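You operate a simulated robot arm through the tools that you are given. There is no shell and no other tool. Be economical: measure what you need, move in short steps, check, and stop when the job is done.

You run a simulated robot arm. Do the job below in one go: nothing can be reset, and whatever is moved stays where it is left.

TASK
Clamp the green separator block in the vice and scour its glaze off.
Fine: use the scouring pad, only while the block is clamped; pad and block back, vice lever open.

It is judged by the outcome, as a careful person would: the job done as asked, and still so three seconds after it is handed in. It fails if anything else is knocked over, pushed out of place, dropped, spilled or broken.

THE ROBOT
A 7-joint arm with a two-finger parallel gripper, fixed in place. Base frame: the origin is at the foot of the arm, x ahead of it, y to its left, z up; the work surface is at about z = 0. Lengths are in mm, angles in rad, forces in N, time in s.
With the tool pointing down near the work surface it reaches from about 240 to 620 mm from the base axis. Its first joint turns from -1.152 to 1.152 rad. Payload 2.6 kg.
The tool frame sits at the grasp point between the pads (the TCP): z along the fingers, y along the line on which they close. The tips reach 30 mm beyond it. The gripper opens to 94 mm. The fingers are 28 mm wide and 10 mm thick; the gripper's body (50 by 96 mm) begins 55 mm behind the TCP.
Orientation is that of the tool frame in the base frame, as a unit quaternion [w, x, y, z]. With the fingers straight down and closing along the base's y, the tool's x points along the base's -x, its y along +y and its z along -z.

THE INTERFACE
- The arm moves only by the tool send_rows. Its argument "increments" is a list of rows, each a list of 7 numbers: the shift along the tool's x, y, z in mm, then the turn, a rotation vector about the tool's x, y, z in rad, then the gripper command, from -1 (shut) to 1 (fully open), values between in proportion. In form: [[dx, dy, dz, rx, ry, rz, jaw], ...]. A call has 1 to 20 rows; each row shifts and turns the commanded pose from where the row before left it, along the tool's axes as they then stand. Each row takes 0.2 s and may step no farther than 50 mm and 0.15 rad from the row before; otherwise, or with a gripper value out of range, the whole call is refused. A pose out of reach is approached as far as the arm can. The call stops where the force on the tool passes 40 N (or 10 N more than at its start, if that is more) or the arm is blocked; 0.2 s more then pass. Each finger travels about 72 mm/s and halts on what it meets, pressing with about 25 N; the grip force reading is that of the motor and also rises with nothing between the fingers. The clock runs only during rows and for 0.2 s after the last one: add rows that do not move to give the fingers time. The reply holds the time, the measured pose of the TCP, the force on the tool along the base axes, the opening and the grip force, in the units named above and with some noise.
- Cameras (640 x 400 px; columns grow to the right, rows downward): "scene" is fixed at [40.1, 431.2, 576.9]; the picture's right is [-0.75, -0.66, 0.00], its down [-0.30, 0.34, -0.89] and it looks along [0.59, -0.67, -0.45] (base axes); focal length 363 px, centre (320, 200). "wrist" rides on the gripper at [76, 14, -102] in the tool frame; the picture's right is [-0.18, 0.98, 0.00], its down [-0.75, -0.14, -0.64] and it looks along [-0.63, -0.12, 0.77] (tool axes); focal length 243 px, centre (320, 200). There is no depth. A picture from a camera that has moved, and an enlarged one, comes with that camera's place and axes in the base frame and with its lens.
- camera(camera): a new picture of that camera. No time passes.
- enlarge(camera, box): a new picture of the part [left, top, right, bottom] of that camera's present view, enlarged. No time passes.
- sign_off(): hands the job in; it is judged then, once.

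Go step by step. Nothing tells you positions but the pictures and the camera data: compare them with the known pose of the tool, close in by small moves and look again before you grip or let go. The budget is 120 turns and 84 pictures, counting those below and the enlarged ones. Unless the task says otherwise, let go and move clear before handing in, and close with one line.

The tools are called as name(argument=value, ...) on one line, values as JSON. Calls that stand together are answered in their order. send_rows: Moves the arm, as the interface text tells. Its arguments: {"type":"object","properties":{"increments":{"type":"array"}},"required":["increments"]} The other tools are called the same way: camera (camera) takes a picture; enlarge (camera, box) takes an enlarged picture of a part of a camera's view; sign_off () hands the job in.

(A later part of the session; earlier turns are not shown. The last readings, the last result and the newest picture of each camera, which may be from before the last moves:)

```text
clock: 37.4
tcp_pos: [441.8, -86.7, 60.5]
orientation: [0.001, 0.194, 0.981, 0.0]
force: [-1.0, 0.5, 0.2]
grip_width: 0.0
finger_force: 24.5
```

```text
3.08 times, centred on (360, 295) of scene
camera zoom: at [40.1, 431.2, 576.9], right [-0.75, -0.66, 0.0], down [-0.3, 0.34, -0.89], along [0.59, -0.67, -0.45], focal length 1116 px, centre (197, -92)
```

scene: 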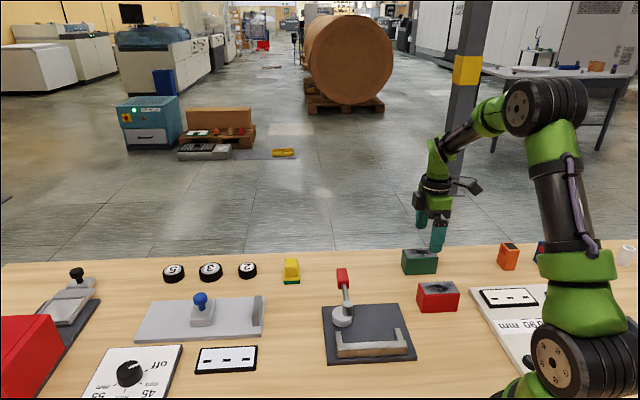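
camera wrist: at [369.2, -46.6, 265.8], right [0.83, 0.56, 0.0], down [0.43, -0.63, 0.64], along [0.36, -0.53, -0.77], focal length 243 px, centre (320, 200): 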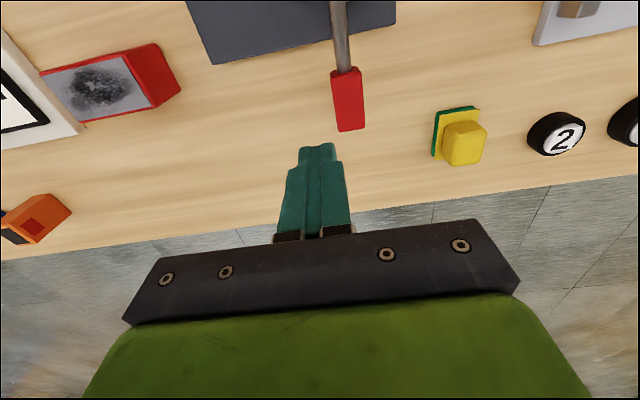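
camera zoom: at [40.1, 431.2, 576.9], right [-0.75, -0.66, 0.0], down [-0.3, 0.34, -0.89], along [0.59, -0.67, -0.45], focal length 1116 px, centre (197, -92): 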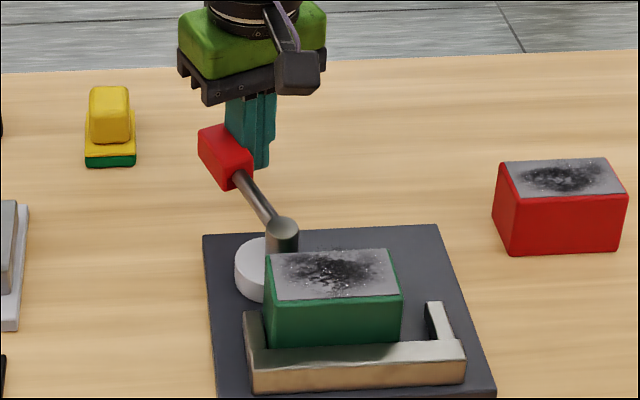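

The lever turns freely in the right direction. Continuing.

send_rows(increments=[[-2.5, 11.6, 0, 0, 0, -0.131, -1], [-2.5, 11.6, 0, 0, 0, -0.131, -1], [-2.5, 11.6, 0, 0, 0, -0.131, -1], [-2.5, 11.6, 0, 0, 0, -0.131, -1], [0, 0, 0, 0, 0, 0, -1]])

enlarge(camera="scene", box=[290, 230, 430, 360])

```text
clock: 38.6
tcp_pos: [460.6, -41.8, 59.2]
orientation: [0.002, -0.067, 0.998, 0.0]
force: [1.0, 0.2, 4.8]
grip_width: 0.0
finger_force: 25.0
```

```text
3.08 times, centred on (360, 295) of scene
camera zoom: at [40.1, 431.2, 576.9], right [-0.75, -0.66, 0.0], down [-0.3, 0.34, -0.89], along [0.59, -0.67, -0.45], focal length 1116 px, centre (197, -92)
```

zoom: 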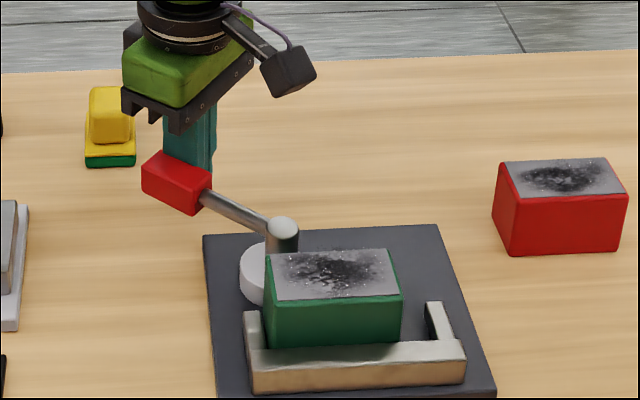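

send_rows(increments=[[-2.5, 11.6, 0, 0, 0, -0.131, -1], [-2.5, 11.6, 0, 0, 0, -0.131, -1], [-2.5, 11.6, 0, 0, 0, -0.131, -1], [0, 0, 0, 0, 0, 0, -1]])

enlarge(camera="scene", box=[290, 230, 430, 360])

```text
clock: 39.6
tcp_pos: [459.6, -6.6, 59.8]
orientation: [0.0, -0.261, 0.965, -0.001]
force: [1.7, 0.7, 2.9]
grip_width: 0.4
finger_force: 24.8
```

```text
3.08 times, centred on (360, 295) of scene
camera zoom: at [40.1, 431.2, 576.9], right [-0.75, -0.66, 0.0], down [-0.3, 0.34, -0.89], along [0.59, -0.67, -0.45], focal length 1116 px, centre (197, -92)
```

zoom: 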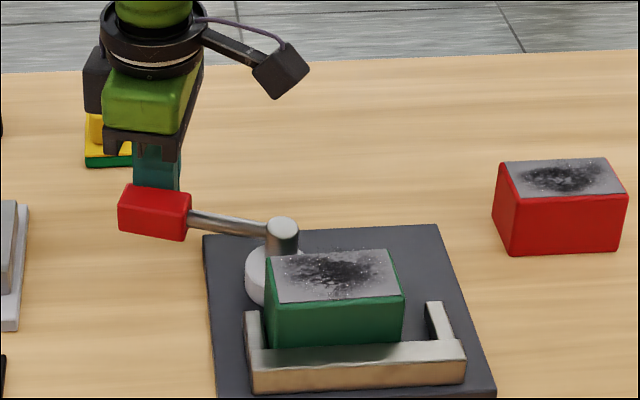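

send_rows(increments=[[-1.3, 5.8, 0, 0, 0, -0.0655, -1], [-1.3, 5.8, 0, 0, 0, -0.0655, -1], [-1.3, 5.8, 0, 0, 0, -0.0655, -1], [-1.3, 5.8, 0, 0, 0, -0.0655, -1], [0, 0, 0, 0, 0, 0, -1]])

enlarge(camera="scene", box=[290, 230, 430, 360])

```text
clock: 40.8
tcp_pos: [449.0, 14.6, 57.7]
orientation: [-0.002, -0.384, 0.924, 0.0]
force: [1.6, -1.0, 2.9]
grip_width: 0.0
finger_force: 24.9
```

```text
3.08 times, centred on (360, 295) of scene
camera zoom: at [40.1, 431.2, 576.9], right [-0.75, -0.66, 0.0], down [-0.3, 0.34, -0.89], along [0.59, -0.67, -0.45], focal length 1116 px, centre (197, -92)
```

zoom: 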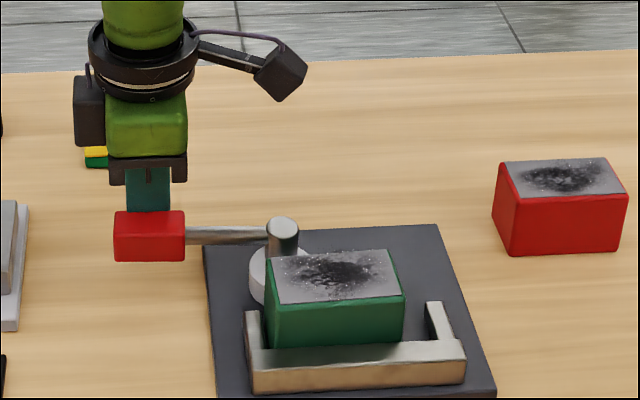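

enlarge(camera="scene", box=[330, 295, 400, 360])

camera(camera="wrist")

```text
6.15 times, centred on (365, 328) of scene
camera zoom: at [40.1, 431.2, 576.9], right [-0.75, -0.66, 0.0], down [-0.3, 0.34, -0.89], along [0.59, -0.67, -0.45], focal length 2232 px, centre (43, -585)
```

zoom: 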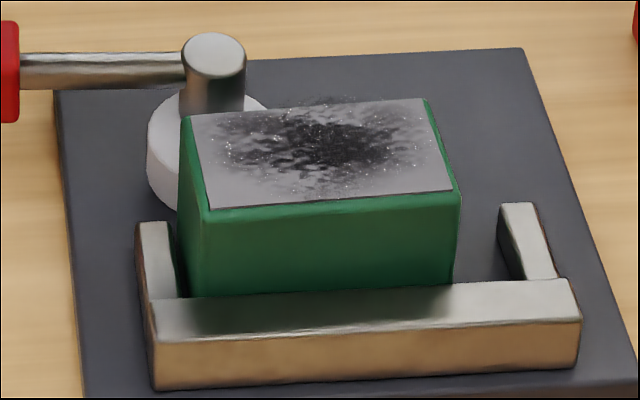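

```text
33 pictures are left
camera wrist: at [384.0, -30.1, 160.7], right [-0.57, 0.82, 0.0], down [0.63, 0.44, 0.64], along [0.53, 0.36, -0.77], focal length 243 px, centre (320, 200)
```

wrist: 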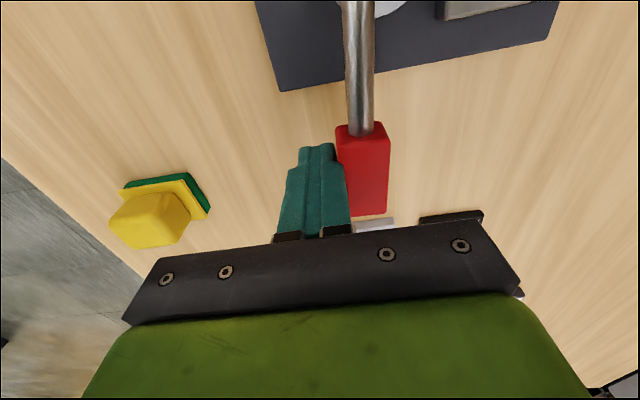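

send_rows(increments=[[-1.3, 5.8, 0, 0, 0, -0.0655, -1], [-1.3, 5.8, 0, 0, 0, -0.0655, -1], [0, 0, 0, 0, 0, 0, -1]])

enlarge(camera="scene", box=[310, 285, 400, 360])

```text
clock: 41.6
tcp_pos: [445.1, 20.2, 59.9]
orientation: [0.003, -0.441, 0.897, -0.004]
force: [18.5, -21.1, 9.2]
grip_width: 0.0
finger_force: 24.7
```

```text
5.33 times, centred on (355, 322) of scene
camera zoom: at [40.1, 431.2, 576.9], right [-0.75, -0.66, 0.0], down [-0.3, 0.34, -0.89], along [0.59, -0.67, -0.45], focal length 1934 px, centre (133, -453)
```

zoom: 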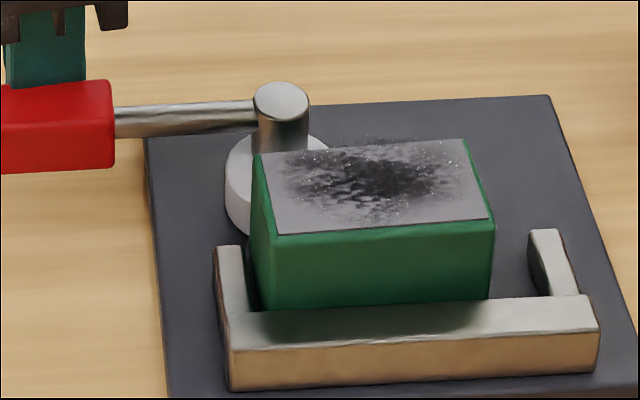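

A firm 28 N reaction shows the lever has reached its end stop or clamp. I'll back off and check that it holds.

send_rows(increments=[[0, -12, 0, 0, 0, 0, -1], [0, -5, 0, 0, 0, 0, -1], [0, 0, -40, 0, 0, 0, -1], [0, 0, -45, 0, 0, 0, -1], [45, 0, 0, 0, 0, 0, -1], [45, 0, 0, 0, 0, 0, -1], [0, 0, 0, 0, 0, 0, -1]])

camera(camera="wrist")

enlarge(camera="scene", box=[310, 285, 400, 360])

```text
clock: 43.2
tcp_pos: [402.5, -59.7, 145.9]
orientation: [0.0, -0.443, 0.896, -0.001]
force: [-0.2, -0.1, 0.5]
grip_width: 0.0
finger_force: 25.3
```

```text
31 pictures are left
camera wrist: at [344.4, -111.3, 246.9], right [-0.67, 0.74, 0.0], down [0.57, 0.51, 0.64], along [0.48, 0.43, -0.77], focal length 243 px, centre (320, 200)
```

wrist: 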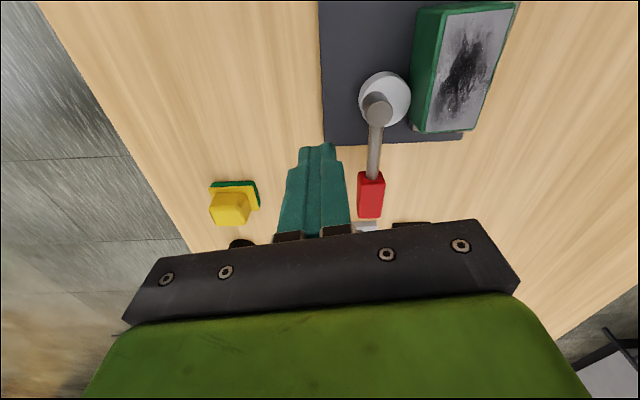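

```text
5.33 times, centred on (355, 322) of scene
camera zoom: at [40.1, 431.2, 576.9], right [-0.75, -0.66, 0.0], down [-0.3, 0.34, -0.89], along [0.59, -0.67, -0.45], focal length 1934 px, centre (133, -453)
```

zoom: 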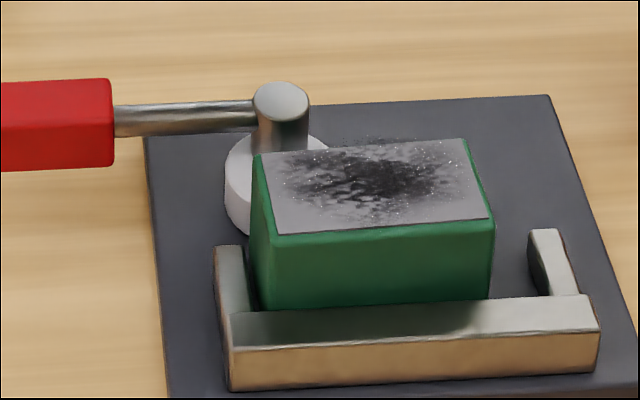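

The lever stays closed and the cam sits against the block. Now for the pad, near (560,-58): I'll yaw to -45° and hover over it.

send_rows(increments=[[0, 0, 0, 0, 0, 0.142, -0.5], [0, 0, 0, 0, 0, 0.142, 0], [0, 0, 0, 0, 0, 0.142, 0.5], [0, 0, 0, 0, 0, 0.142, 0.5], [0, 0, 0, 0, 0, 0.142, 0.5], [0, 0, 0, 0, 0, 0.142, 0.5], [0, 0, 0, 0, 0, 0.142, 0.5], [0, 0, 0, 0, 0, 0.142, 0.5], [0, 0, 0, 0, 0, 0.142, 0.5], [0, 0, 0, 0, 0, 0.142, 0.5], [0, 0, 0, 0, 0, 0.142, 0.5], [0, 0, 0, 0, 0, 0.142, 0.5], [-27, 27, 0, 0, 0, 0, 0.5], [-27, 27, 0, 0, 0, 0, 0.5], [-27, 27, 0, 0, 0, 0, 0.5], [-27, 27, 0, 0, 0, 0, 0.5], [0, 0, 0, 0, 0, 0, 0.5]])

camera(camera="wrist")

enlarge(camera="scene", box=[240, 190, 360, 310])

```text
clock: 46.8
tcp_pos: [555.2, -57.2, 146.9]
orientation: [0.0, 0.384, 0.923, -0.002]
force: [-0.3, 0.2, -0.7]
grip_width: 70.6
finger_force: 0.0
```

```text
29 pictures are left
camera wrist: at [511.9, 7.2, 248.5], right [0.83, 0.56, 0.0], down [0.43, -0.63, 0.64], along [0.36, -0.53, -0.77], focal length 243 px, centre (320, 200)
```

wrist: 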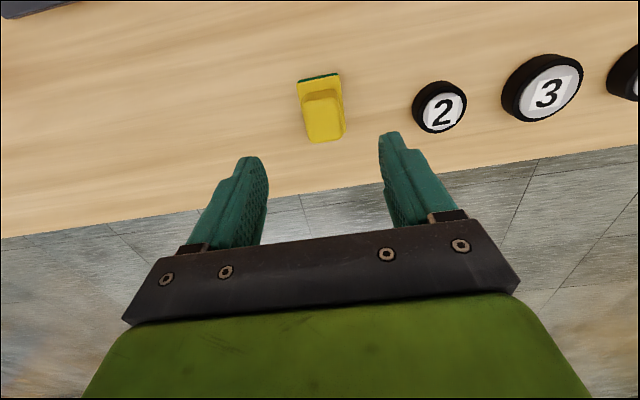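

```text
3.33 times, centred on (300, 250) of scene
camera zoom: at [40.1, 431.2, 576.9], right [-0.75, -0.66, 0.0], down [-0.3, 0.34, -0.89], along [0.59, -0.67, -0.45], focal length 1209 px, centre (387, 33)
```

zoom: 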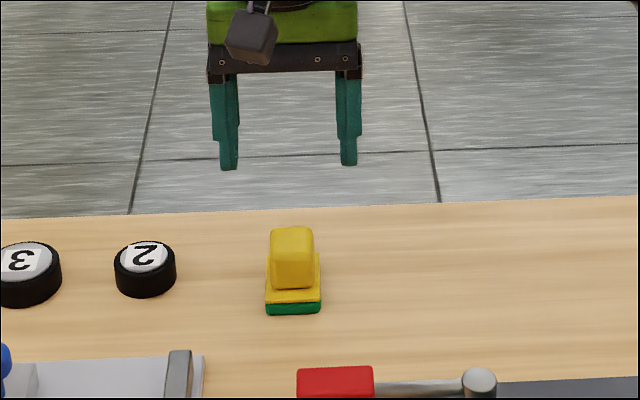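

send_rows(increments=[[-4, 2.5, 30, 0, 0, 0, 0.4], [0, 0, 33, 0, 0, 0, 0.4], [0, 0, 0, 0, 0, 0, 0.4]])

camera(camera="wrist")

enlarge(camera="scene", box=[250, 220, 340, 310])

```text
clock: 47.6
tcp_pos: [556.6, -59.0, 82.6]
orientation: [0.0, 0.384, 0.923, 0.0]
force: [-0.3, 0.2, 0.8]
grip_width: 65.7
finger_force: 0.1
```

```text
27 pictures are left
camera wrist: at [512.1, 4.5, 183.2], right [0.83, 0.56, 0.0], down [0.43, -0.63, 0.64], along [0.36, -0.53, -0.77], focal length 243 px, centre (320, 200)
```

wrist: 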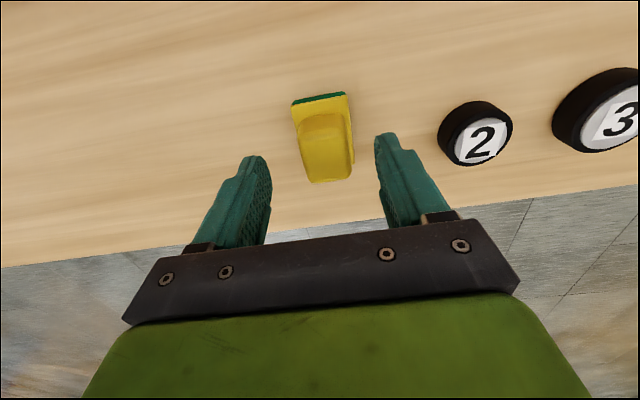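

```text
4.44 times, centred on (295, 265) of scene
camera zoom: at [40.1, 431.2, 576.9], right [-0.75, -0.66, 0.0], down [-0.3, 0.34, -0.89], along [0.59, -0.67, -0.45], focal length 1612 px, centre (431, -89)
```

zoom: 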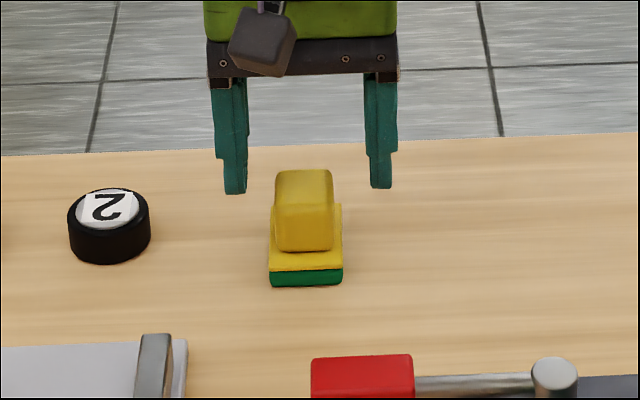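

enlarge(camera="wrist", box=[270, 80, 380, 200])

```text
3.33 times, centred on (325, 140) of wrist
camera zoom: at [512.1, 4.5, 183.2], right [0.83, 0.56, 0.0], down [0.43, -0.63, 0.64], along [0.36, -0.53, -0.77], focal length 809 px, centre (303, 400)
```

zoom: 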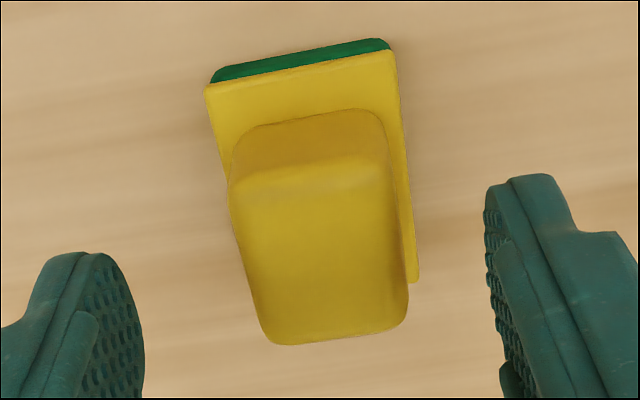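

send_rows(increments=[[-6, 3, 10, 0, 0, 0, 0.4], [0, 0, 14, 0, 0, 0, 0.4], [0, 0, 9, 0, 0, 0, 0.4], [0, 0, 0, 0, 0, 0, 0.4]])

enlarge(camera="scene", box=[260, 235, 320, 295])

enlarge(camera="wrist", box=[250, 100, 400, 240])

```text
clock: 48.6
tcp_pos: [564.9, -59.9, 48.1]
orientation: [0.001, 0.384, 0.923, 0.0]
force: [0.5, -0.6, 0.4]
grip_width: 65.5
finger_force: 0.1
```

```text
6.67 times, centred on (290, 265) of scene
camera zoom: at [40.1, 431.2, 576.9], right [-0.75, -0.66, 0.0], down [-0.3, 0.34, -0.89], along [0.59, -0.67, -0.45], focal length 2418 px, centre (520, -233)
```

zoom: 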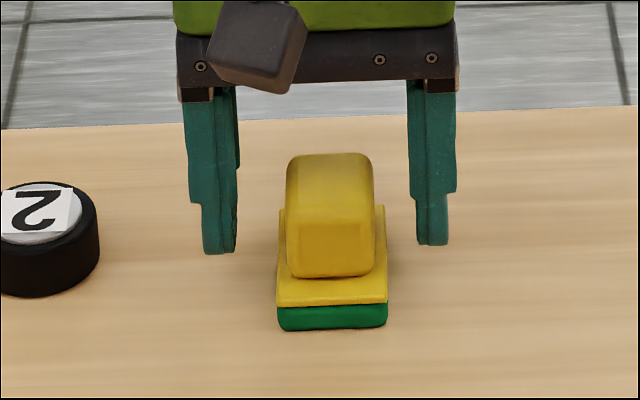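

```text
2.86 times, centred on (325, 170) of wrist
camera zoom: at [520.7, 2.7, 150.1], right [0.83, 0.56, 0.0], down [0.43, -0.63, 0.64], along [0.36, -0.53, -0.77], focal length 693 px, centre (306, 286)
```

zoom: 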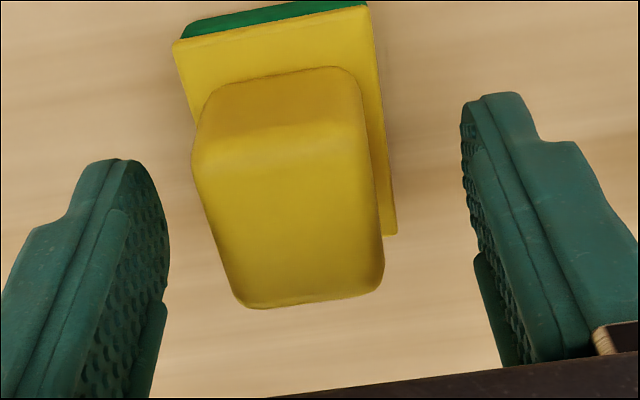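

Both views say I'm about 6 mm too far and 2 mm left. I'll correct that and close on the handle.

send_rows(increments=[[6, -2.5, 0, 0, 0, 0, 0.4], [0, 0, 0, 0, 0, 0, 0.1], [0, 0, 0, 0, 0, 0, -0.2], [0, 0, 0, 0, 0, 0, -1], [0, 0, 0, 0, 0, 0, -1], [0, 0, 0, 0, 0, 0, -1], [0, 0, 0, 0, 0, 0, -1]])

enlarge(camera="scene", box=[260, 235, 320, 295])

```text
clock: 50.2
tcp_pos: [559.4, -58.4, 48.9]
orientation: [0.001, 0.384, 0.923, 0.0]
force: [0.8, 0.5, 1.1]
grip_width: 35.8
finger_force: 25.2
```

```text
6.67 times, centred on (290, 265) of scene
camera zoom: at [40.1, 431.2, 576.9], right [-0.75, -0.66, 0.0], down [-0.3, 0.34, -0.89], along [0.59, -0.67, -0.45], focal length 2418 px, centre (520, -233)
```

zoom: 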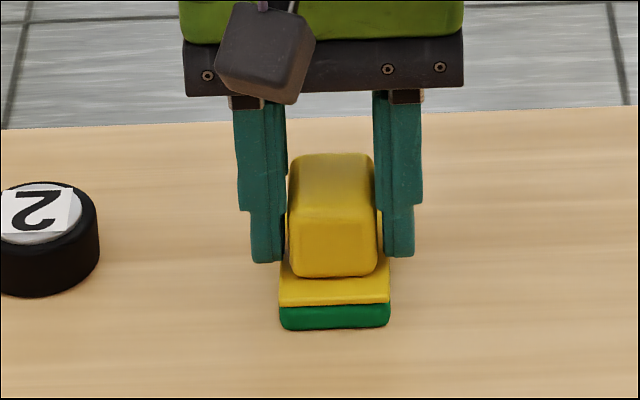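

The pad is held, with home at TCP (559.4,-58.4,48.9), yaw -45°. I'll lift it and carry it over the clamped block.

send_rows(increments=[[0, 0, -5, 0, 0, 0, -1], [0, 0, -15, 0, 0, 0, -1], [0, 0, -30, 0, 0, 0, -1], [0, 0, -30, 0, 0, 0, -1], [0, 0, -20, 0, 0, 0, -1], [10, -6.6, 0, 0, 0, 0, -1], [22, -14.4, 0, 0, 0, 0, -1], [22, -14.4, 0, 0, 0, 0, -1], [22, -14.4, 0, 0, 0, 0, -1], [22, -14.4, 0, 0, 0, 0, -1], [22, -14.4, 0, 0, 0, 0, -1], [22, -14.4, 0, 0, 0, 0, -1], [22, -14.4, 0, 0, 0, 0, -1], [22, -14.4, 0, 0, 0, 0, -1], [15, -10, 0, 0, 0, 0, -1], [9.6, -6.8, 0, 0, 0, 0, -1], [0, 0, 0, 0, 0, 0, -1]])

enlarge(camera="scene", box=[290, 230, 430, 360])

```text
clock: 53.8
tcp_pos: [312.0, -5.3, 148.4]
orientation: [0.0, 0.383, 0.924, -0.001]
force: [-0.4, 0.0, -0.8]
grip_width: 35.9
finger_force: 24.2
```

```text
3.08 times, centred on (360, 295) of scene
camera zoom: at [40.1, 431.2, 576.9], right [-0.75, -0.66, 0.0], down [-0.3, 0.34, -0.89], along [0.59, -0.67, -0.45], focal length 1116 px, centre (197, -92)
```

zoom: 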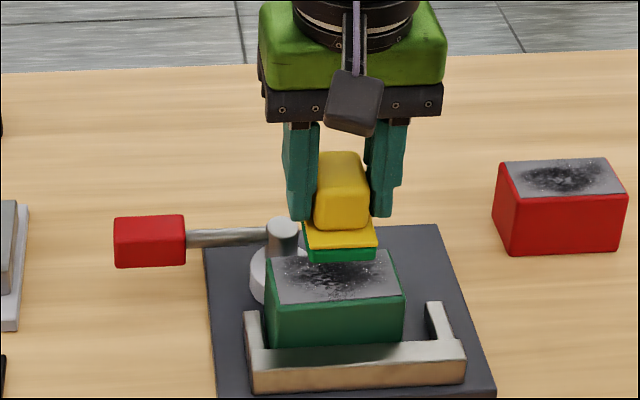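

The pad is centred over the block. Lowering until light contact.

send_rows(increments=[[0, 0, 15, 0, 0, 0, -1], [0, 0, 13, 0, 0, 0, -1], [0, 0, 4, 0, 0, 0, -1], [0, 0, 1, 0, 0, 0, -1], [0, 0, 1, 0, 0, 0, -1], [0, 0, 1, 0, 0, 0, -1], [0, 0, 0, 0, 0, 0, -1]])

```text
clock: 55.4
tcp_pos: [313.2, -6.8, 113.0]
orientation: [0.001, 0.383, 0.924, -0.001]
force: [0.1, -0.4, -1.1]
grip_width: 35.8
finger_force: 25.4
```

send_rows(increments=[[0, 0, 1, 0, 0, 0, -1], [0, 0, 1, 0, 0, 0, -1], [0, 0, 0, 0, 0, 0, -1]])

enlarge(camera="scene", box=[310, 270, 410, 350])

```text
clock: 56.2
tcp_pos: [313.9, -8.2, 113.4]
orientation: [0.002, 0.384, 0.924, 0.0]
force: [-4.9, -1.3, 22.0]
grip_width: 36.0
finger_force: 25.3
```

```text
5.00 times, centred on (360, 310) of scene
camera zoom: at [40.0, 431.2, 576.9], right [-0.75, -0.66, 0.0], down [-0.3, 0.34, -0.89], along [0.59, -0.67, -0.45], focal length 1814 px, centre (120, -350)
```

zoom: 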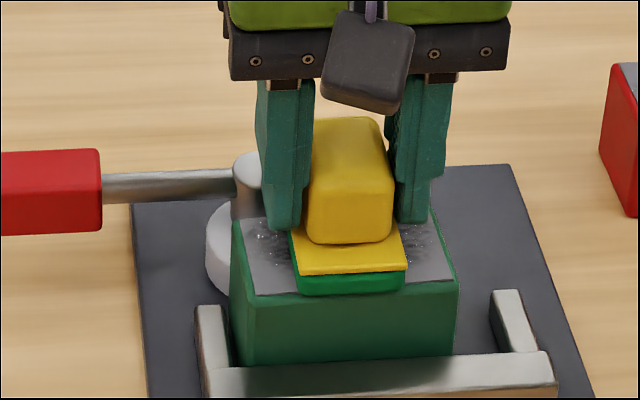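

Contact made at 22 N. I'll ease off slightly and scrub along the block's length.

send_rows(increments=[[0, 0, -0.7, 0, 0, 0, -1], [0, 9, 0, 0, 0, 0, -1], [0, 9, 0, 0, 0, 0, -1], [0, -9, 0, 0, 0, 0, -1], [0, -9, 0, 0, 0, 0, -1], [0, -9, 0, 0, 0, 0, -1], [0, -9, 0, 0, 0, 0, -1], [0, 9, 0, 0, 0, 0, -1], [0, 9, 0, 0, 0, 0, -1], [0, 9, 0, 0, 0, 0, -1], [0, 9, 0, 0, 0, 0, -1], [0, 0, 0, 0, 0, 0, -1]])

enlarge(camera="scene", box=[310, 270, 410, 350])

```text
clock: 58.8
tcp_pos: [326.7, 5.7, 111.5]
orientation: [0.001, 0.383, 0.924, 0.0]
force: [-0.4, -0.1, -0.2]
grip_width: 35.6
finger_force: 24.9
```

```text
5.00 times, centred on (360, 310) of scene
camera zoom: at [40.1, 431.2, 576.9], right [-0.75, -0.66, 0.0], down [-0.3, 0.34, -0.89], along [0.59, -0.67, -0.45], focal length 1814 px, centre (120, -350)
```

zoom: 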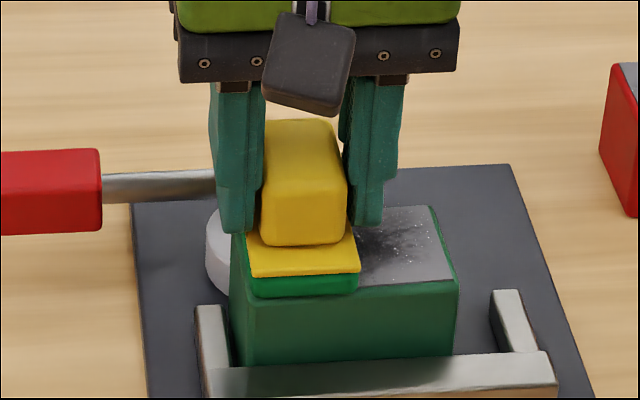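

Pressure was lost during the strokes. I'll press again, a bit more, and keep scrubbing.

send_rows(increments=[[0, 0, 0.6, 0, 0, 0, -1], [0, 0, 0, 0, 0, 0, -1]])

send_rows(increments=[[0, -9, 0, 0, 0, 0, -1], [0, -9, 0, 0, 0, 0, -1], [0, -9, 0, 0, 0, 0, -1], [0, -9, 0, 0, 0, 0, -1], [0, 0, 0, 0, 0, 0, -1]])

enlarge(camera="scene", box=[310, 270, 410, 350])

```text
clock: 59.4
tcp_pos: [326.4, 5.6, 112.8]
orientation: [0.001, 0.384, 0.923, 0.0]
force: [-1.5, -0.5, 5.0]
grip_width: 35.6
finger_force: 24.9
```

```text
clock: 60.6
tcp_pos: [301.0, -20.1, 111.8]
orientation: [0.002, 0.384, 0.923, 0.0]
force: [4.8, 3.8, 20.8]
grip_width: 35.7
finger_force: 25.2
```

```text
5.00 times, centred on (360, 310) of scene
camera zoom: at [40.1, 431.2, 576.9], right [-0.75, -0.66, 0.0], down [-0.3, 0.34, -0.89], along [0.59, -0.67, -0.45], focal length 1814 px, centre (120, -350)
```

zoom: 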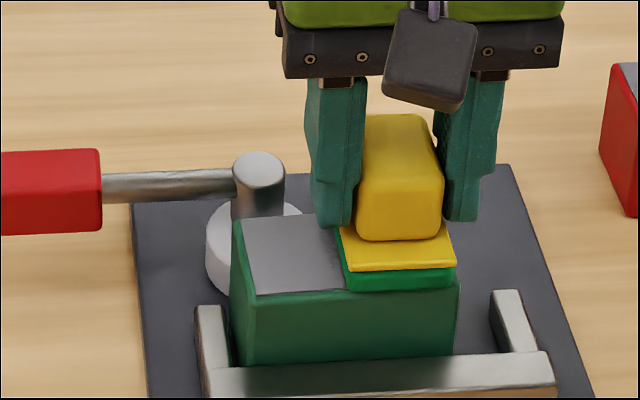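

The left part is now clean and the block stays put. A few more strokes.

send_rows(increments=[[0, 9, 0, 0, 0, 0, -1], [0, 9, 0, 0, 0, 0, -1], [0, 9, 0.2, 0, 0, 0, -1], [0, 9, 0.2, 0, 0, 0, -1], [0, -9, 0, 0, 0, 0, -1], [0, -9, 0, 0, 0, 0, -1], [0, -9, -0.2, 0, 0, 0, -1], [0, -9, -0.2, 0, 0, 0, -1], [0, 9, 0, 0, 0, 0, -1], [0, 9, 0, 0, 0, 0, -1], [0, 9, 0.2, 0, 0, 0, -1], [0, 9, 0.2, 0, 0, 0, -1], [0, 0, 0, 0, 0, 0, -1]])

enlarge(camera="scene", box=[310, 270, 410, 350])

```text
clock: 63.4
tcp_pos: [323.9, 4.1, 111.0]
orientation: [0.0, 0.382, 0.924, -0.001]
force: [-0.3, -0.1, -0.8]
grip_width: 35.9
finger_force: 25.1
```

```text
5.00 times, centred on (360, 310) of scene
camera zoom: at [40.1, 431.2, 576.9], right [-0.75, -0.66, 0.0], down [-0.3, 0.34, -0.89], along [0.59, -0.67, -0.45], focal length 1814 px, centre (120, -350)
```

zoom: 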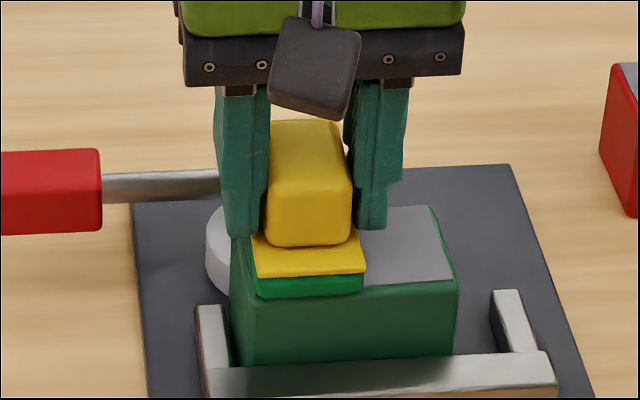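

The whole top looks clean. I'll lift and carry the pad back above its home spot, then check both.

send_rows(increments=[[0, 0, -10, 0, 0, 0, -1], [0, 0, -30, 0, 0, 0, -1], [-10.6, 6, 0, 0, 0, 0, -1], [-22, 12.6, 0, 0, 0, 0, -1], [-22, 12.6, 0, 0, 0, 0, -1], [-22, 12.6, 0, 0, 0, 0, -1], [-22, 12.6, 0, 0, 0, 0, -1], [-22, 12.6, 0, 0, 0, 0, -1], [-22, 12.6, 0, 0, 0, 0, -1], [-22, 12.6, 0, 0, 0, 0, -1], [-22, 12.6, 0, 0, 0, 0, -1], [-14, 8, 0, 0, 0, 0, -1], [-10, 5.8, 0, 0, 0, 0, -1], [0, 0, 40, 0, 0, 0, -1], [0, 0, 35, 0, 0, 0, -1], [0, 0, 15, 0, 0, 0, -1], [0, 0, 0, 0, 0, 0, -1]])

enlarge(camera="scene", box=[260, 235, 320, 295])

enlarge(camera="scene", box=[310, 270, 410, 350])

```text
clock: 67.0
tcp_pos: [558.7, -61.1, 61.5]
orientation: [0.001, 0.384, 0.923, -0.001]
force: [-0.7, 0.0, 0.6]
grip_width: 35.9
finger_force: 25.4
```

```text
6.67 times, centred on (290, 265) of scene
camera zoom: at [40.1, 431.2, 576.9], right [-0.75, -0.66, 0.0], down [-0.3, 0.34, -0.89], along [0.59, -0.67, -0.45], focal length 2418 px, centre (520, -233)
```

zoom: 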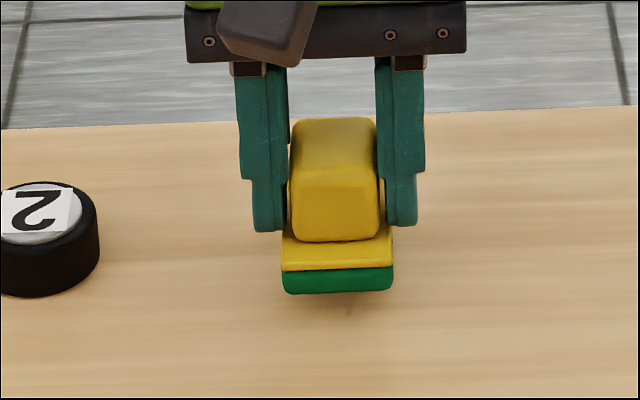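

```text
5.00 times, centred on (360, 310) of scene
camera zoom: at [40.1, 431.2, 576.9], right [-0.75, -0.66, 0.0], down [-0.3, 0.34, -0.89], along [0.59, -0.67, -0.45], focal length 1814 px, centre (120, -350)
```

zoom: 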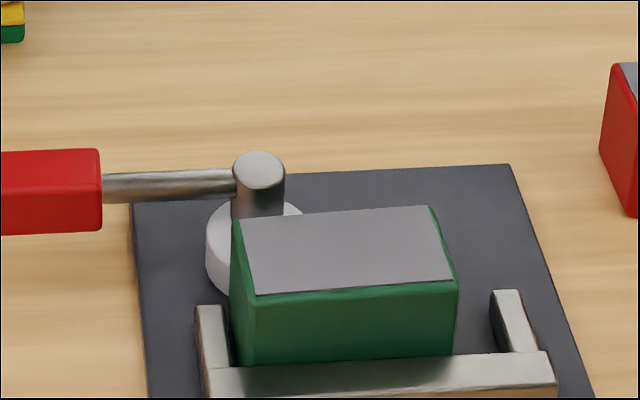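

The block is completely clean. Setting the pad down gently.

send_rows(increments=[[0, 0.5, 6, 0, 0, 0, -1], [0, 0, 4, 0, 0, 0, -1], [0, 0, 1, 0, 0, 0, -1], [0, 0, 1, 0, 0, 0, -1], [0, 0, 0.7, 0, 0, 0, -1], [0, 0, 0, 0, 0, 0, -1]])

enlarge(camera="scene", box=[260, 235, 320, 295])

```text
clock: 68.4
tcp_pos: [560.8, -59.0, 49.2]
orientation: [0.001, 0.383, 0.924, 0.0]
force: [-0.2, -0.4, 0.1]
grip_width: 35.6
finger_force: 24.8
```

```text
6.67 times, centred on (290, 265) of scene
camera zoom: at [40.1, 431.2, 576.9], right [-0.75, -0.66, 0.0], down [-0.3, 0.34, -0.89], along [0.59, -0.67, -0.45], focal length 2418 px, centre (520, -233)
```

zoom: 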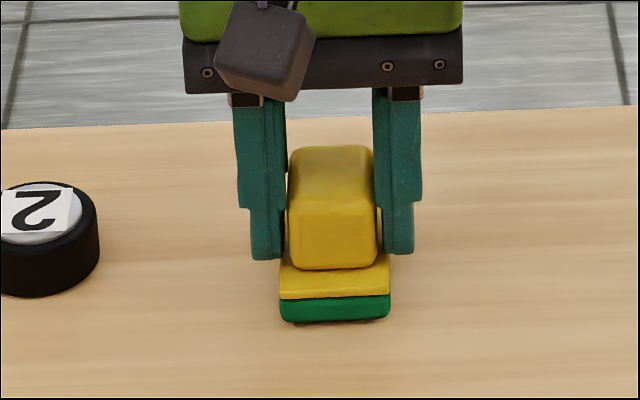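

send_rows(increments=[[0, 0, 1, 0, 0, 0, -1], [0, 0, 1, 0, 0, 0, -1], [0, 0, 0.6, 0, 0, 0, -1], [0, 0, 0, 0, 0, 0, -1]])

```text
clock: 69.4
tcp_pos: [559.4, -58.3, 46.6]
orientation: [0.001, 0.384, 0.923, 0.0]
force: [-0.7, -0.4, 2.7]
grip_width: 35.8
finger_force: 25.4
```

Contact felt. Releasing, then rising clear.

send_rows(increments=[[0, 0, 0, 0, 0, 0, -0.15], [0, 0, 0, 0, 0, 0, 0.1], [0, 0, 0, 0, 0, 0, 0.3], [0, 0, -10, 0, 0, 0, 0.3], [0, 0, -40, 0, 0, 0, 0.3], [0, 0, -45, 0, 0, 0, 0.3], [0, 0, 0, 0, 0, 0, 0.3]])

enlarge(camera="scene", box=[260, 235, 320, 295])

```text
clock: 71.0
tcp_pos: [558.4, -58.1, 142.2]
orientation: [0.0, 0.384, 0.924, -0.001]
force: [0.2, 0.7, -0.1]
grip_width: 61.2
finger_force: 0.0
```

```text
6.67 times, centred on (290, 265) of scene
camera zoom: at [40.1, 431.2, 576.9], right [-0.75, -0.66, 0.0], down [-0.3, 0.34, -0.89], along [0.59, -0.67, -0.45], focal length 2418 px, centre (520, -233)
```

zoom: 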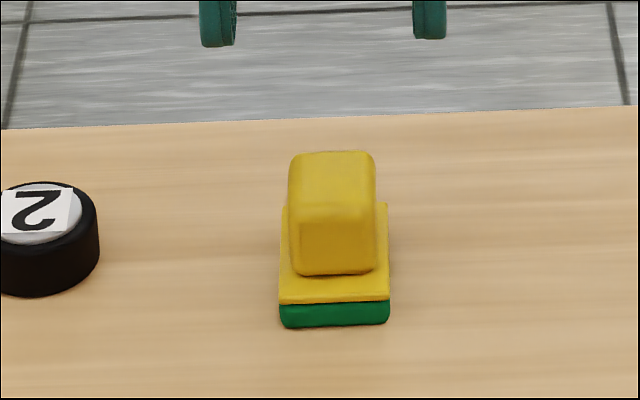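

The pad is back within about 1 mm. Next I'll open the lever, going to the far side of the handle to push it back clockwise.

send_rows(increments=[[20, -2.5, 0, 0, 0, 0, -1], [38.4, -5, 0, 0, 0, 0, -1], [38.4, -5, 0, 0, 0, 0, -1], [38.4, -5, 0, 0, 0, 0, -1], [38.4, -5, 0, 0, 0, 0, -1], [18.3, -2.5, 0, 0, 0, 0, -1], [0, 0, 0, 0, 0, -0.1353, -1], [0, 0, 0, 0, 0, -0.1353, -1], [0, 0, 0, 0, 0, -0.1353, -1], [0, 0, 0, 0, 0, -0.1353, -1], [0, 0, 0, 0, 0, -0.1353, -1], [0, 0, 0, 0, 0, -0.1353, -1], [0, 0, 0, 0, 0, -0.1353, -1], [0, 0, 0, 0, 0, -0.1353, -1], [0, 0, 0, 0, 0, -0.1353, -1], [0, 0, 0, 0, 0, -0.1353, -1], [0, 0, 0, 0, 0, -0.1353, -1], [0, 0, 0, 0, 0, -0.1353, -1], [0, 0, 0, 0, 0, 0, -1]])

camera(camera="wrist")

```text
clock: 75.0
tcp_pos: [405.6, 59.0, 140.9]
orientation: [0.001, -0.407, 0.913, -0.001]
force: [-0.2, 0.1, 0.4]
grip_width: 0.1
finger_force: 25.1
```

```text
12 pictures are left
camera wrist: at [343.4, 12.1, 242.6], right [-0.61, 0.79, 0.0], down [0.61, 0.47, 0.64], along [0.51, 0.39, -0.77], focal length 243 px, centre (320, 200)
```

wrist: 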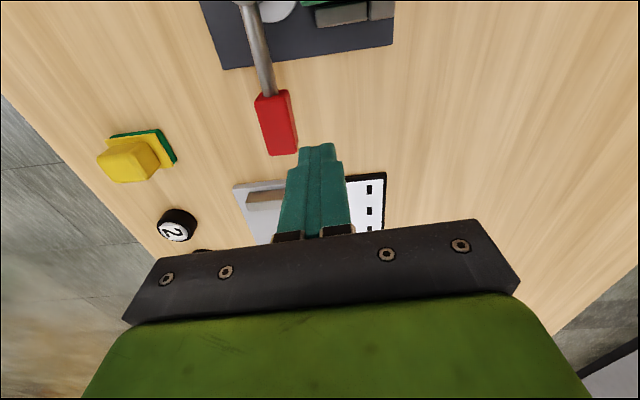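

send_rows(increments=[[0, 0, 40, 0, 0, 0, -1], [0, 0, 41, 0, 0, 0, -1], [0, -12, 0, 0, 0, 0, -1], [-2, -11.7, 0, 0, 0, 0.131, -1], [-2, -11.7, 0, 0, 0, 0.131, -1], [0, 0, 0, 0, 0, 0, -1]])

enlarge(camera="scene", box=[290, 230, 430, 360])

```text
clock: 76.4
tcp_pos: [435.4, 36.6, 59.3]
orientation: [0.0, -0.282, 0.959, -0.001]
force: [-1.4, 0.8, 4.1]
grip_width: 0.1
finger_force: 24.8
```

```text
3.08 times, centred on (360, 295) of scene
camera zoom: at [40.1, 431.2, 576.9], right [-0.75, -0.66, 0.0], down [-0.3, 0.34, -0.89], along [0.59, -0.67, -0.45], focal length 1116 px, centre (197, -92)
```

zoom: 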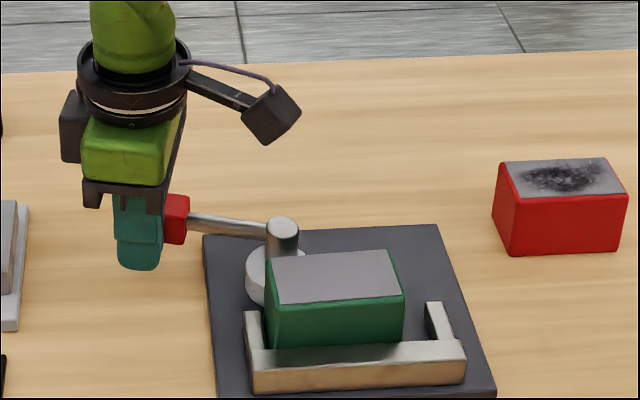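

The lever is opening freely. Continuing the arc.

send_rows(increments=[[-2, -11.7, 0, 0, 0, 0.131, -1], [-2, -11.7, 0, 0, 0, 0.131, -1], [-2, -11.7, 0, 0, 0, 0.131, -1], [-2, -11.7, 0, 0, 0, 0.131, -1], [-2, -11.7, 0, 0, 0, 0.131, -1], [-2, -11.7, 0, 0, 0, 0.131, -1], [-2, -11.7, 0, 0, 0, 0.131, -1], [0, 0, 0, 0, 0, 0, -1]])

enlarge(camera="scene", box=[290, 230, 430, 360])

```text
clock: 78.2
tcp_pos: [461.6, -37.6, 57.4]
orientation: [0.001, 0.171, 0.985, 0.0]
force: [3.6, 1.9, 5.8]
grip_width: 0.0
finger_force: 24.9
```

```text
3.08 times, centred on (360, 295) of scene
camera zoom: at [40.1, 431.2, 576.9], right [-0.75, -0.66, 0.0], down [-0.3, 0.34, -0.89], along [0.59, -0.67, -0.45], focal length 1116 px, centre (197, -92)
```

zoom: 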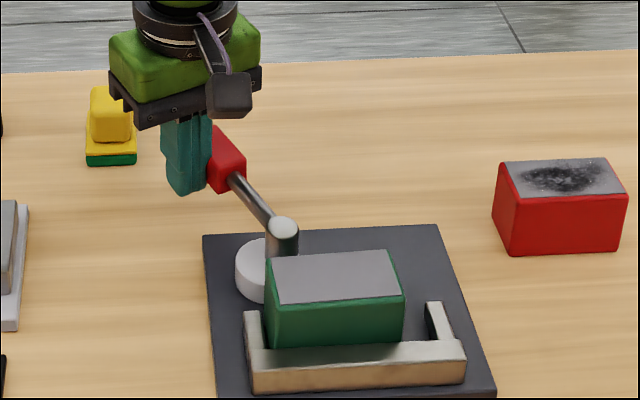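

send_rows(increments=[[-2, -11.7, 0, 0, 0, 0.131, -1], [-2, -11.7, 0, 0, 0, 0.131, -1], [-2, -11.7, 0, 0, 0, 0.131, -1], [-0.6, -4, 0, 0, 0, 0.044, -1], [0, 0, 0, 0, 0, 0, -1]])

enlarge(camera="scene", box=[290, 230, 430, 360])

```text
clock: 79.4
tcp_pos: [447.3, -76.0, 58.1]
orientation: [0.0, 0.382, 0.924, -0.002]
force: [0.0, 0.3, -0.4]
grip_width: 0.0
finger_force: 24.9
```

```text
3.08 times, centred on (360, 295) of scene
camera zoom: at [40.1, 431.2, 576.9], right [-0.75, -0.66, 0.0], down [-0.3, 0.34, -0.89], along [0.59, -0.67, -0.45], focal length 1116 px, centre (197, -92)
```

zoom: 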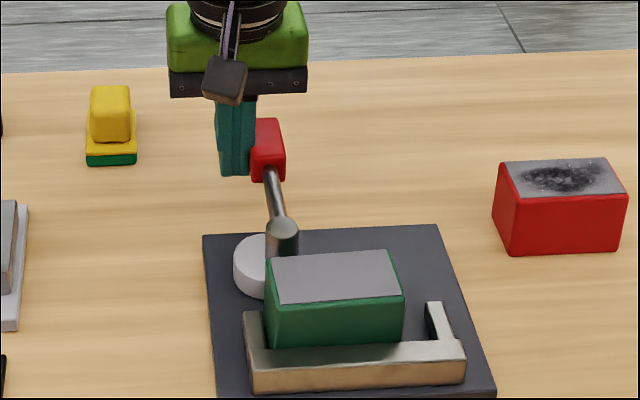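

The lever is back at its original open angle. I'll back off and move over the block at yaw +45°.

send_rows(increments=[[0, 12, 0, 0, 0, 0, -1], [0, 0, -45, 0, 0, 0, -1], [0, 0, -47, 0, 0, 0, -1], [35.8, -16.2, 0, 0, 0, 0, -0.5], [35.8, -16.2, 0, 0, 0, 0, 0.25], [35.8, -16.2, 0, 0, 0, 0, 0.25], [35.8, -16.2, 0, 0, 0, 0, 0.25], [0, 0, 0, 0, 0, -0.131, 0.25], [0, 0, 0, 0, 0, -0.131, 0.25], [0, 0, 0, 0, 0, -0.131, 0.25], [0, 0, 0, 0, 0, -0.131, 0.25], [0, 0, 0, 0, 0, -0.131, 0.25], [0, 0, 0, 0, 0, -0.131, 0.25], [0, 0, 0, 0, 0, -0.131, 0.25], [0, 0, 0, 0, 0, -0.131, 0.25], [0, 0, 0, 0, 0, -0.131, 0.25], [0, 0, 0, 0, 0, -0.131, 0.25], [0, 0, 0, 0, 0, -0.131, 0.25], [0, 0, 0, 0, 0, -0.1295, 0.25], [0, 0, 0, 0, 0, 0, 0.25]])

send_rows(increments=[[0, 0, 0, 0, 0, 0, 0.25]])

camera(camera="wrist")

```text
clock: 83.6
tcp_pos: [309.9, -12.8, 151.9]
orientation: [0.0, -0.386, 0.922, -0.001]
force: [-1.0, -0.7, -0.5]
grip_width: 58.9
finger_force: 0.0
```

```text
clock: 84.0
tcp_pos: [309.9, -10.7, 151.0]
orientation: [0.001, -0.385, 0.923, -0.001]
force: [0.2, 0.0, -0.4]
grip_width: 58.9
finger_force: 0.1
```

```text
8 pictures are left
camera wrist: at [245.1, -56.2, 253.3], right [-0.57, 0.82, 0.0], down [0.63, 0.44, 0.64], along [0.53, 0.36, -0.77], focal length 243 px, centre (320, 200)
```

wrist: 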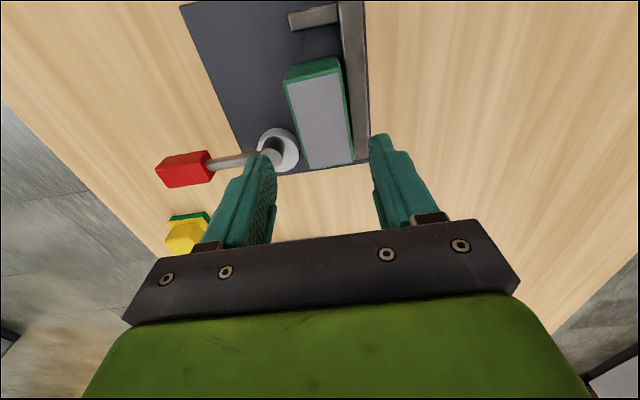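

send_rows(increments=[[0, 1.5, 30, 0, 0, 0, 0.25], [0, 0, 30, 0, 0, 0, 0.25], [0, 0, 15, 0, 0, 0, 0.25], [0, 0, 7, 0, 0, 0, 0.25], [0, 0, 4, 0, 0, 0, 0.25], [0, 0, 0, 0, 0, 0, 0.25]])

enlarge(camera="wrist", box=[220, 50, 420, 250])

```text
clock: 85.4
tcp_pos: [308.6, -10.7, 65.4]
orientation: [0.0, -0.385, 0.923, -0.001]
force: [0.5, 0.2, -0.4]
grip_width: 59.0
finger_force: 0.0
```

```text
2.00 times, centred on (320, 150) of wrist
camera zoom: at [242.9, -54.9, 167.0], right [-0.57, 0.82, 0.0], down [0.63, 0.44, 0.64], along [0.53, 0.36, -0.77], focal length 485 px, centre (320, 300)
```

zoom: 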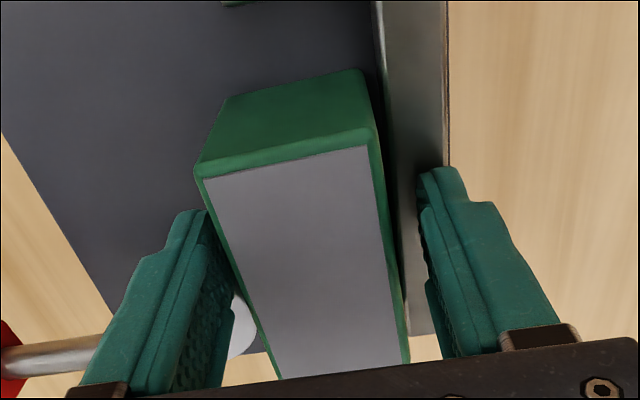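

send_rows(increments=[[0, -3, 0, 0, 0, 0, 0.25], [0, 0, 0.8, 0, 0, 0, 0.15], [0, 0, 0, 0, 0, 0, 0.05], [0, 0, 0, 0, 0, 0, -1], [0, 0, 0, 0, 0, 0, -1], [0, 0, 0, 0, 0, 0, -1]])

send_rows(increments=[[0, 0, -2, 0, 0, 0, -1], [0, 0, -3, 0, 0, 0, -1], [0, 0, -4, 0, 0, 0, -1], [0, 0, -6, 0, 0, 0, -1], [0, 0, 0, 0, 0, 0, -1]])

enlarge(camera="scene", box=[310, 260, 430, 370])

```text
clock: 86.8
tcp_pos: [309.8, -12.7, 65.4]
orientation: [0.001, -0.385, 0.923, -0.001]
force: [-0.2, 0.1, 0.4]
grip_width: 48.4
finger_force: 24.5
```

```text
clock: 88.0
tcp_pos: [312.2, -14.5, 79.3]
orientation: [0.001, -0.386, 0.923, -0.001]
force: [-0.8, -0.5, -1.8]
grip_width: 48.4
finger_force: 24.7
```

```text
3.64 times, centred on (370, 315) of scene
camera zoom: at [40.1, 431.2, 576.9], right [-0.75, -0.66, 0.0], down [-0.3, 0.34, -0.89], along [0.59, -0.67, -0.45], focal length 1319 px, centre (138, -218)
```

zoom: 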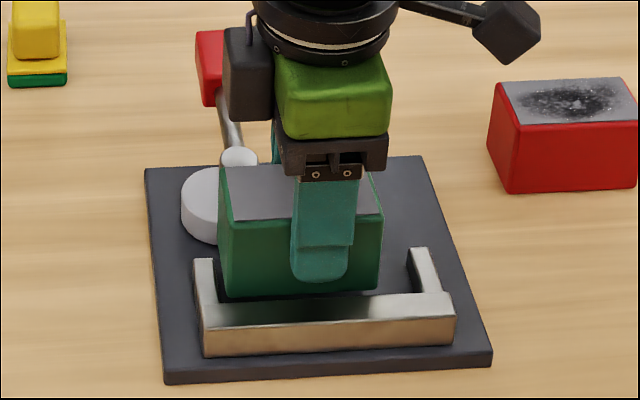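

The block is out cleanly. Carrying it back to its home spot.

send_rows(increments=[[0, 0, -10, 0, 0, 0, -1], [0, 0, -15, 0, 0, 0, -1], [0, 0, -15, 0, 0, 0, -1], [0, 0, -12, 0, 0, 0, -1], [0, 0, -8, 0, 0, 0, -1], [5, -6.2, 0, 0, 0, 0, -1], [10, -12.4, 0, 0, 0, 0, -1], [17, -21, 0, 0, 0, 0, -1], [17, -21, 0, 0, 0, 0, -1], [17, -21, 0, 0, 0, 0, -1], [17, -21, 0, 0, 0, 0, -1], [17, -21, 0, 0, 0, 0, -1], [17, -21, 0, 0, 0, 0, -1], [17, -21, 0, 0, 0, 0, -1], [17, -21, 0, 0, 0, 0, -1], [14, -17, 0, 0, 0, 0, -1], [10, -12, 0, 0, 0, 0, -1], [4.7, -6, 0, 0, 0, 0, -1], [0, 0, 0, 0, 0, 0, -1]])

send_rows(increments=[[0, 0, 15, 0, 0, 0, -1], [0, 0, 20, 0, 0, 0, -1], [0, 0, 20, 0, 0, 0, -1], [0, 0, 15, 0, 0, 0, -1], [0, 0, 8, 0, 0, 0, -1], [0, 0, 0, 0, 0, 0, -1]])

enlarge(camera="scene", box=[260, 230, 480, 370])

```text
clock: 92.0
tcp_pos: [341.8, -296.0, 141.0]
orientation: [0.0, -0.384, 0.923, -0.001]
force: [-0.6, 0.8, -1.9]
grip_width: 48.1
finger_force: 24.9
```

```text
clock: 93.4
tcp_pos: [342.0, -298.1, 61.7]
orientation: [0.0, -0.385, 0.923, -0.001]
force: [0.5, -0.5, -2.2]
grip_width: 48.4
finger_force: 25.3
```

```text
2.86 times, centred on (370, 300) of scene
camera zoom: at [40.1, 431.2, 576.9], right [-0.75, -0.66, 0.0], down [-0.3, 0.34, -0.89], along [0.59, -0.67, -0.45], focal length 1036 px, centre (177, -86)
```

zoom: 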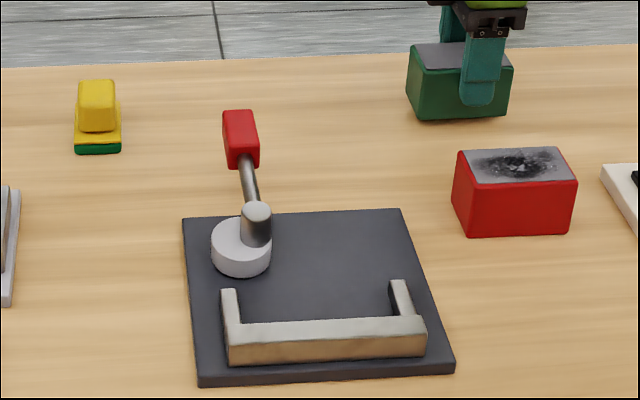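

Compared with the start picture it will land within about 2 mm of its original place. Lowering to contact.

send_rows(increments=[[1, 0, 4, 0, 0, 0, -1], [0, 0, 3, 0, 0, 0, -1], [0, 0, 1.5, 0, 0, 0, -1], [0, 0, 1, 0, 0, 0, -1], [0, 0, 0, 0, 0, 0, -1]])

```text
clock: 94.6
tcp_pos: [342.6, -297.8, 52.9]
orientation: [0.001, -0.385, 0.923, -0.001]
force: [0.8, -0.5, -1.3]
grip_width: 48.0
finger_force: 25.0
```

send_rows(increments=[[0, 0, 1, 0, 0, 0, -1], [0, 0, 0.7, 0, 0, 0, -1], [0, 0, 0, 0, 0, 0, -1]])

```text
clock: 95.4
tcp_pos: [341.5, -296.5, 52.2]
orientation: [0.0, -0.385, 0.923, -0.001]
force: [-4.7, 6.4, 22.4]
grip_width: 48.3
finger_force: 25.2
```

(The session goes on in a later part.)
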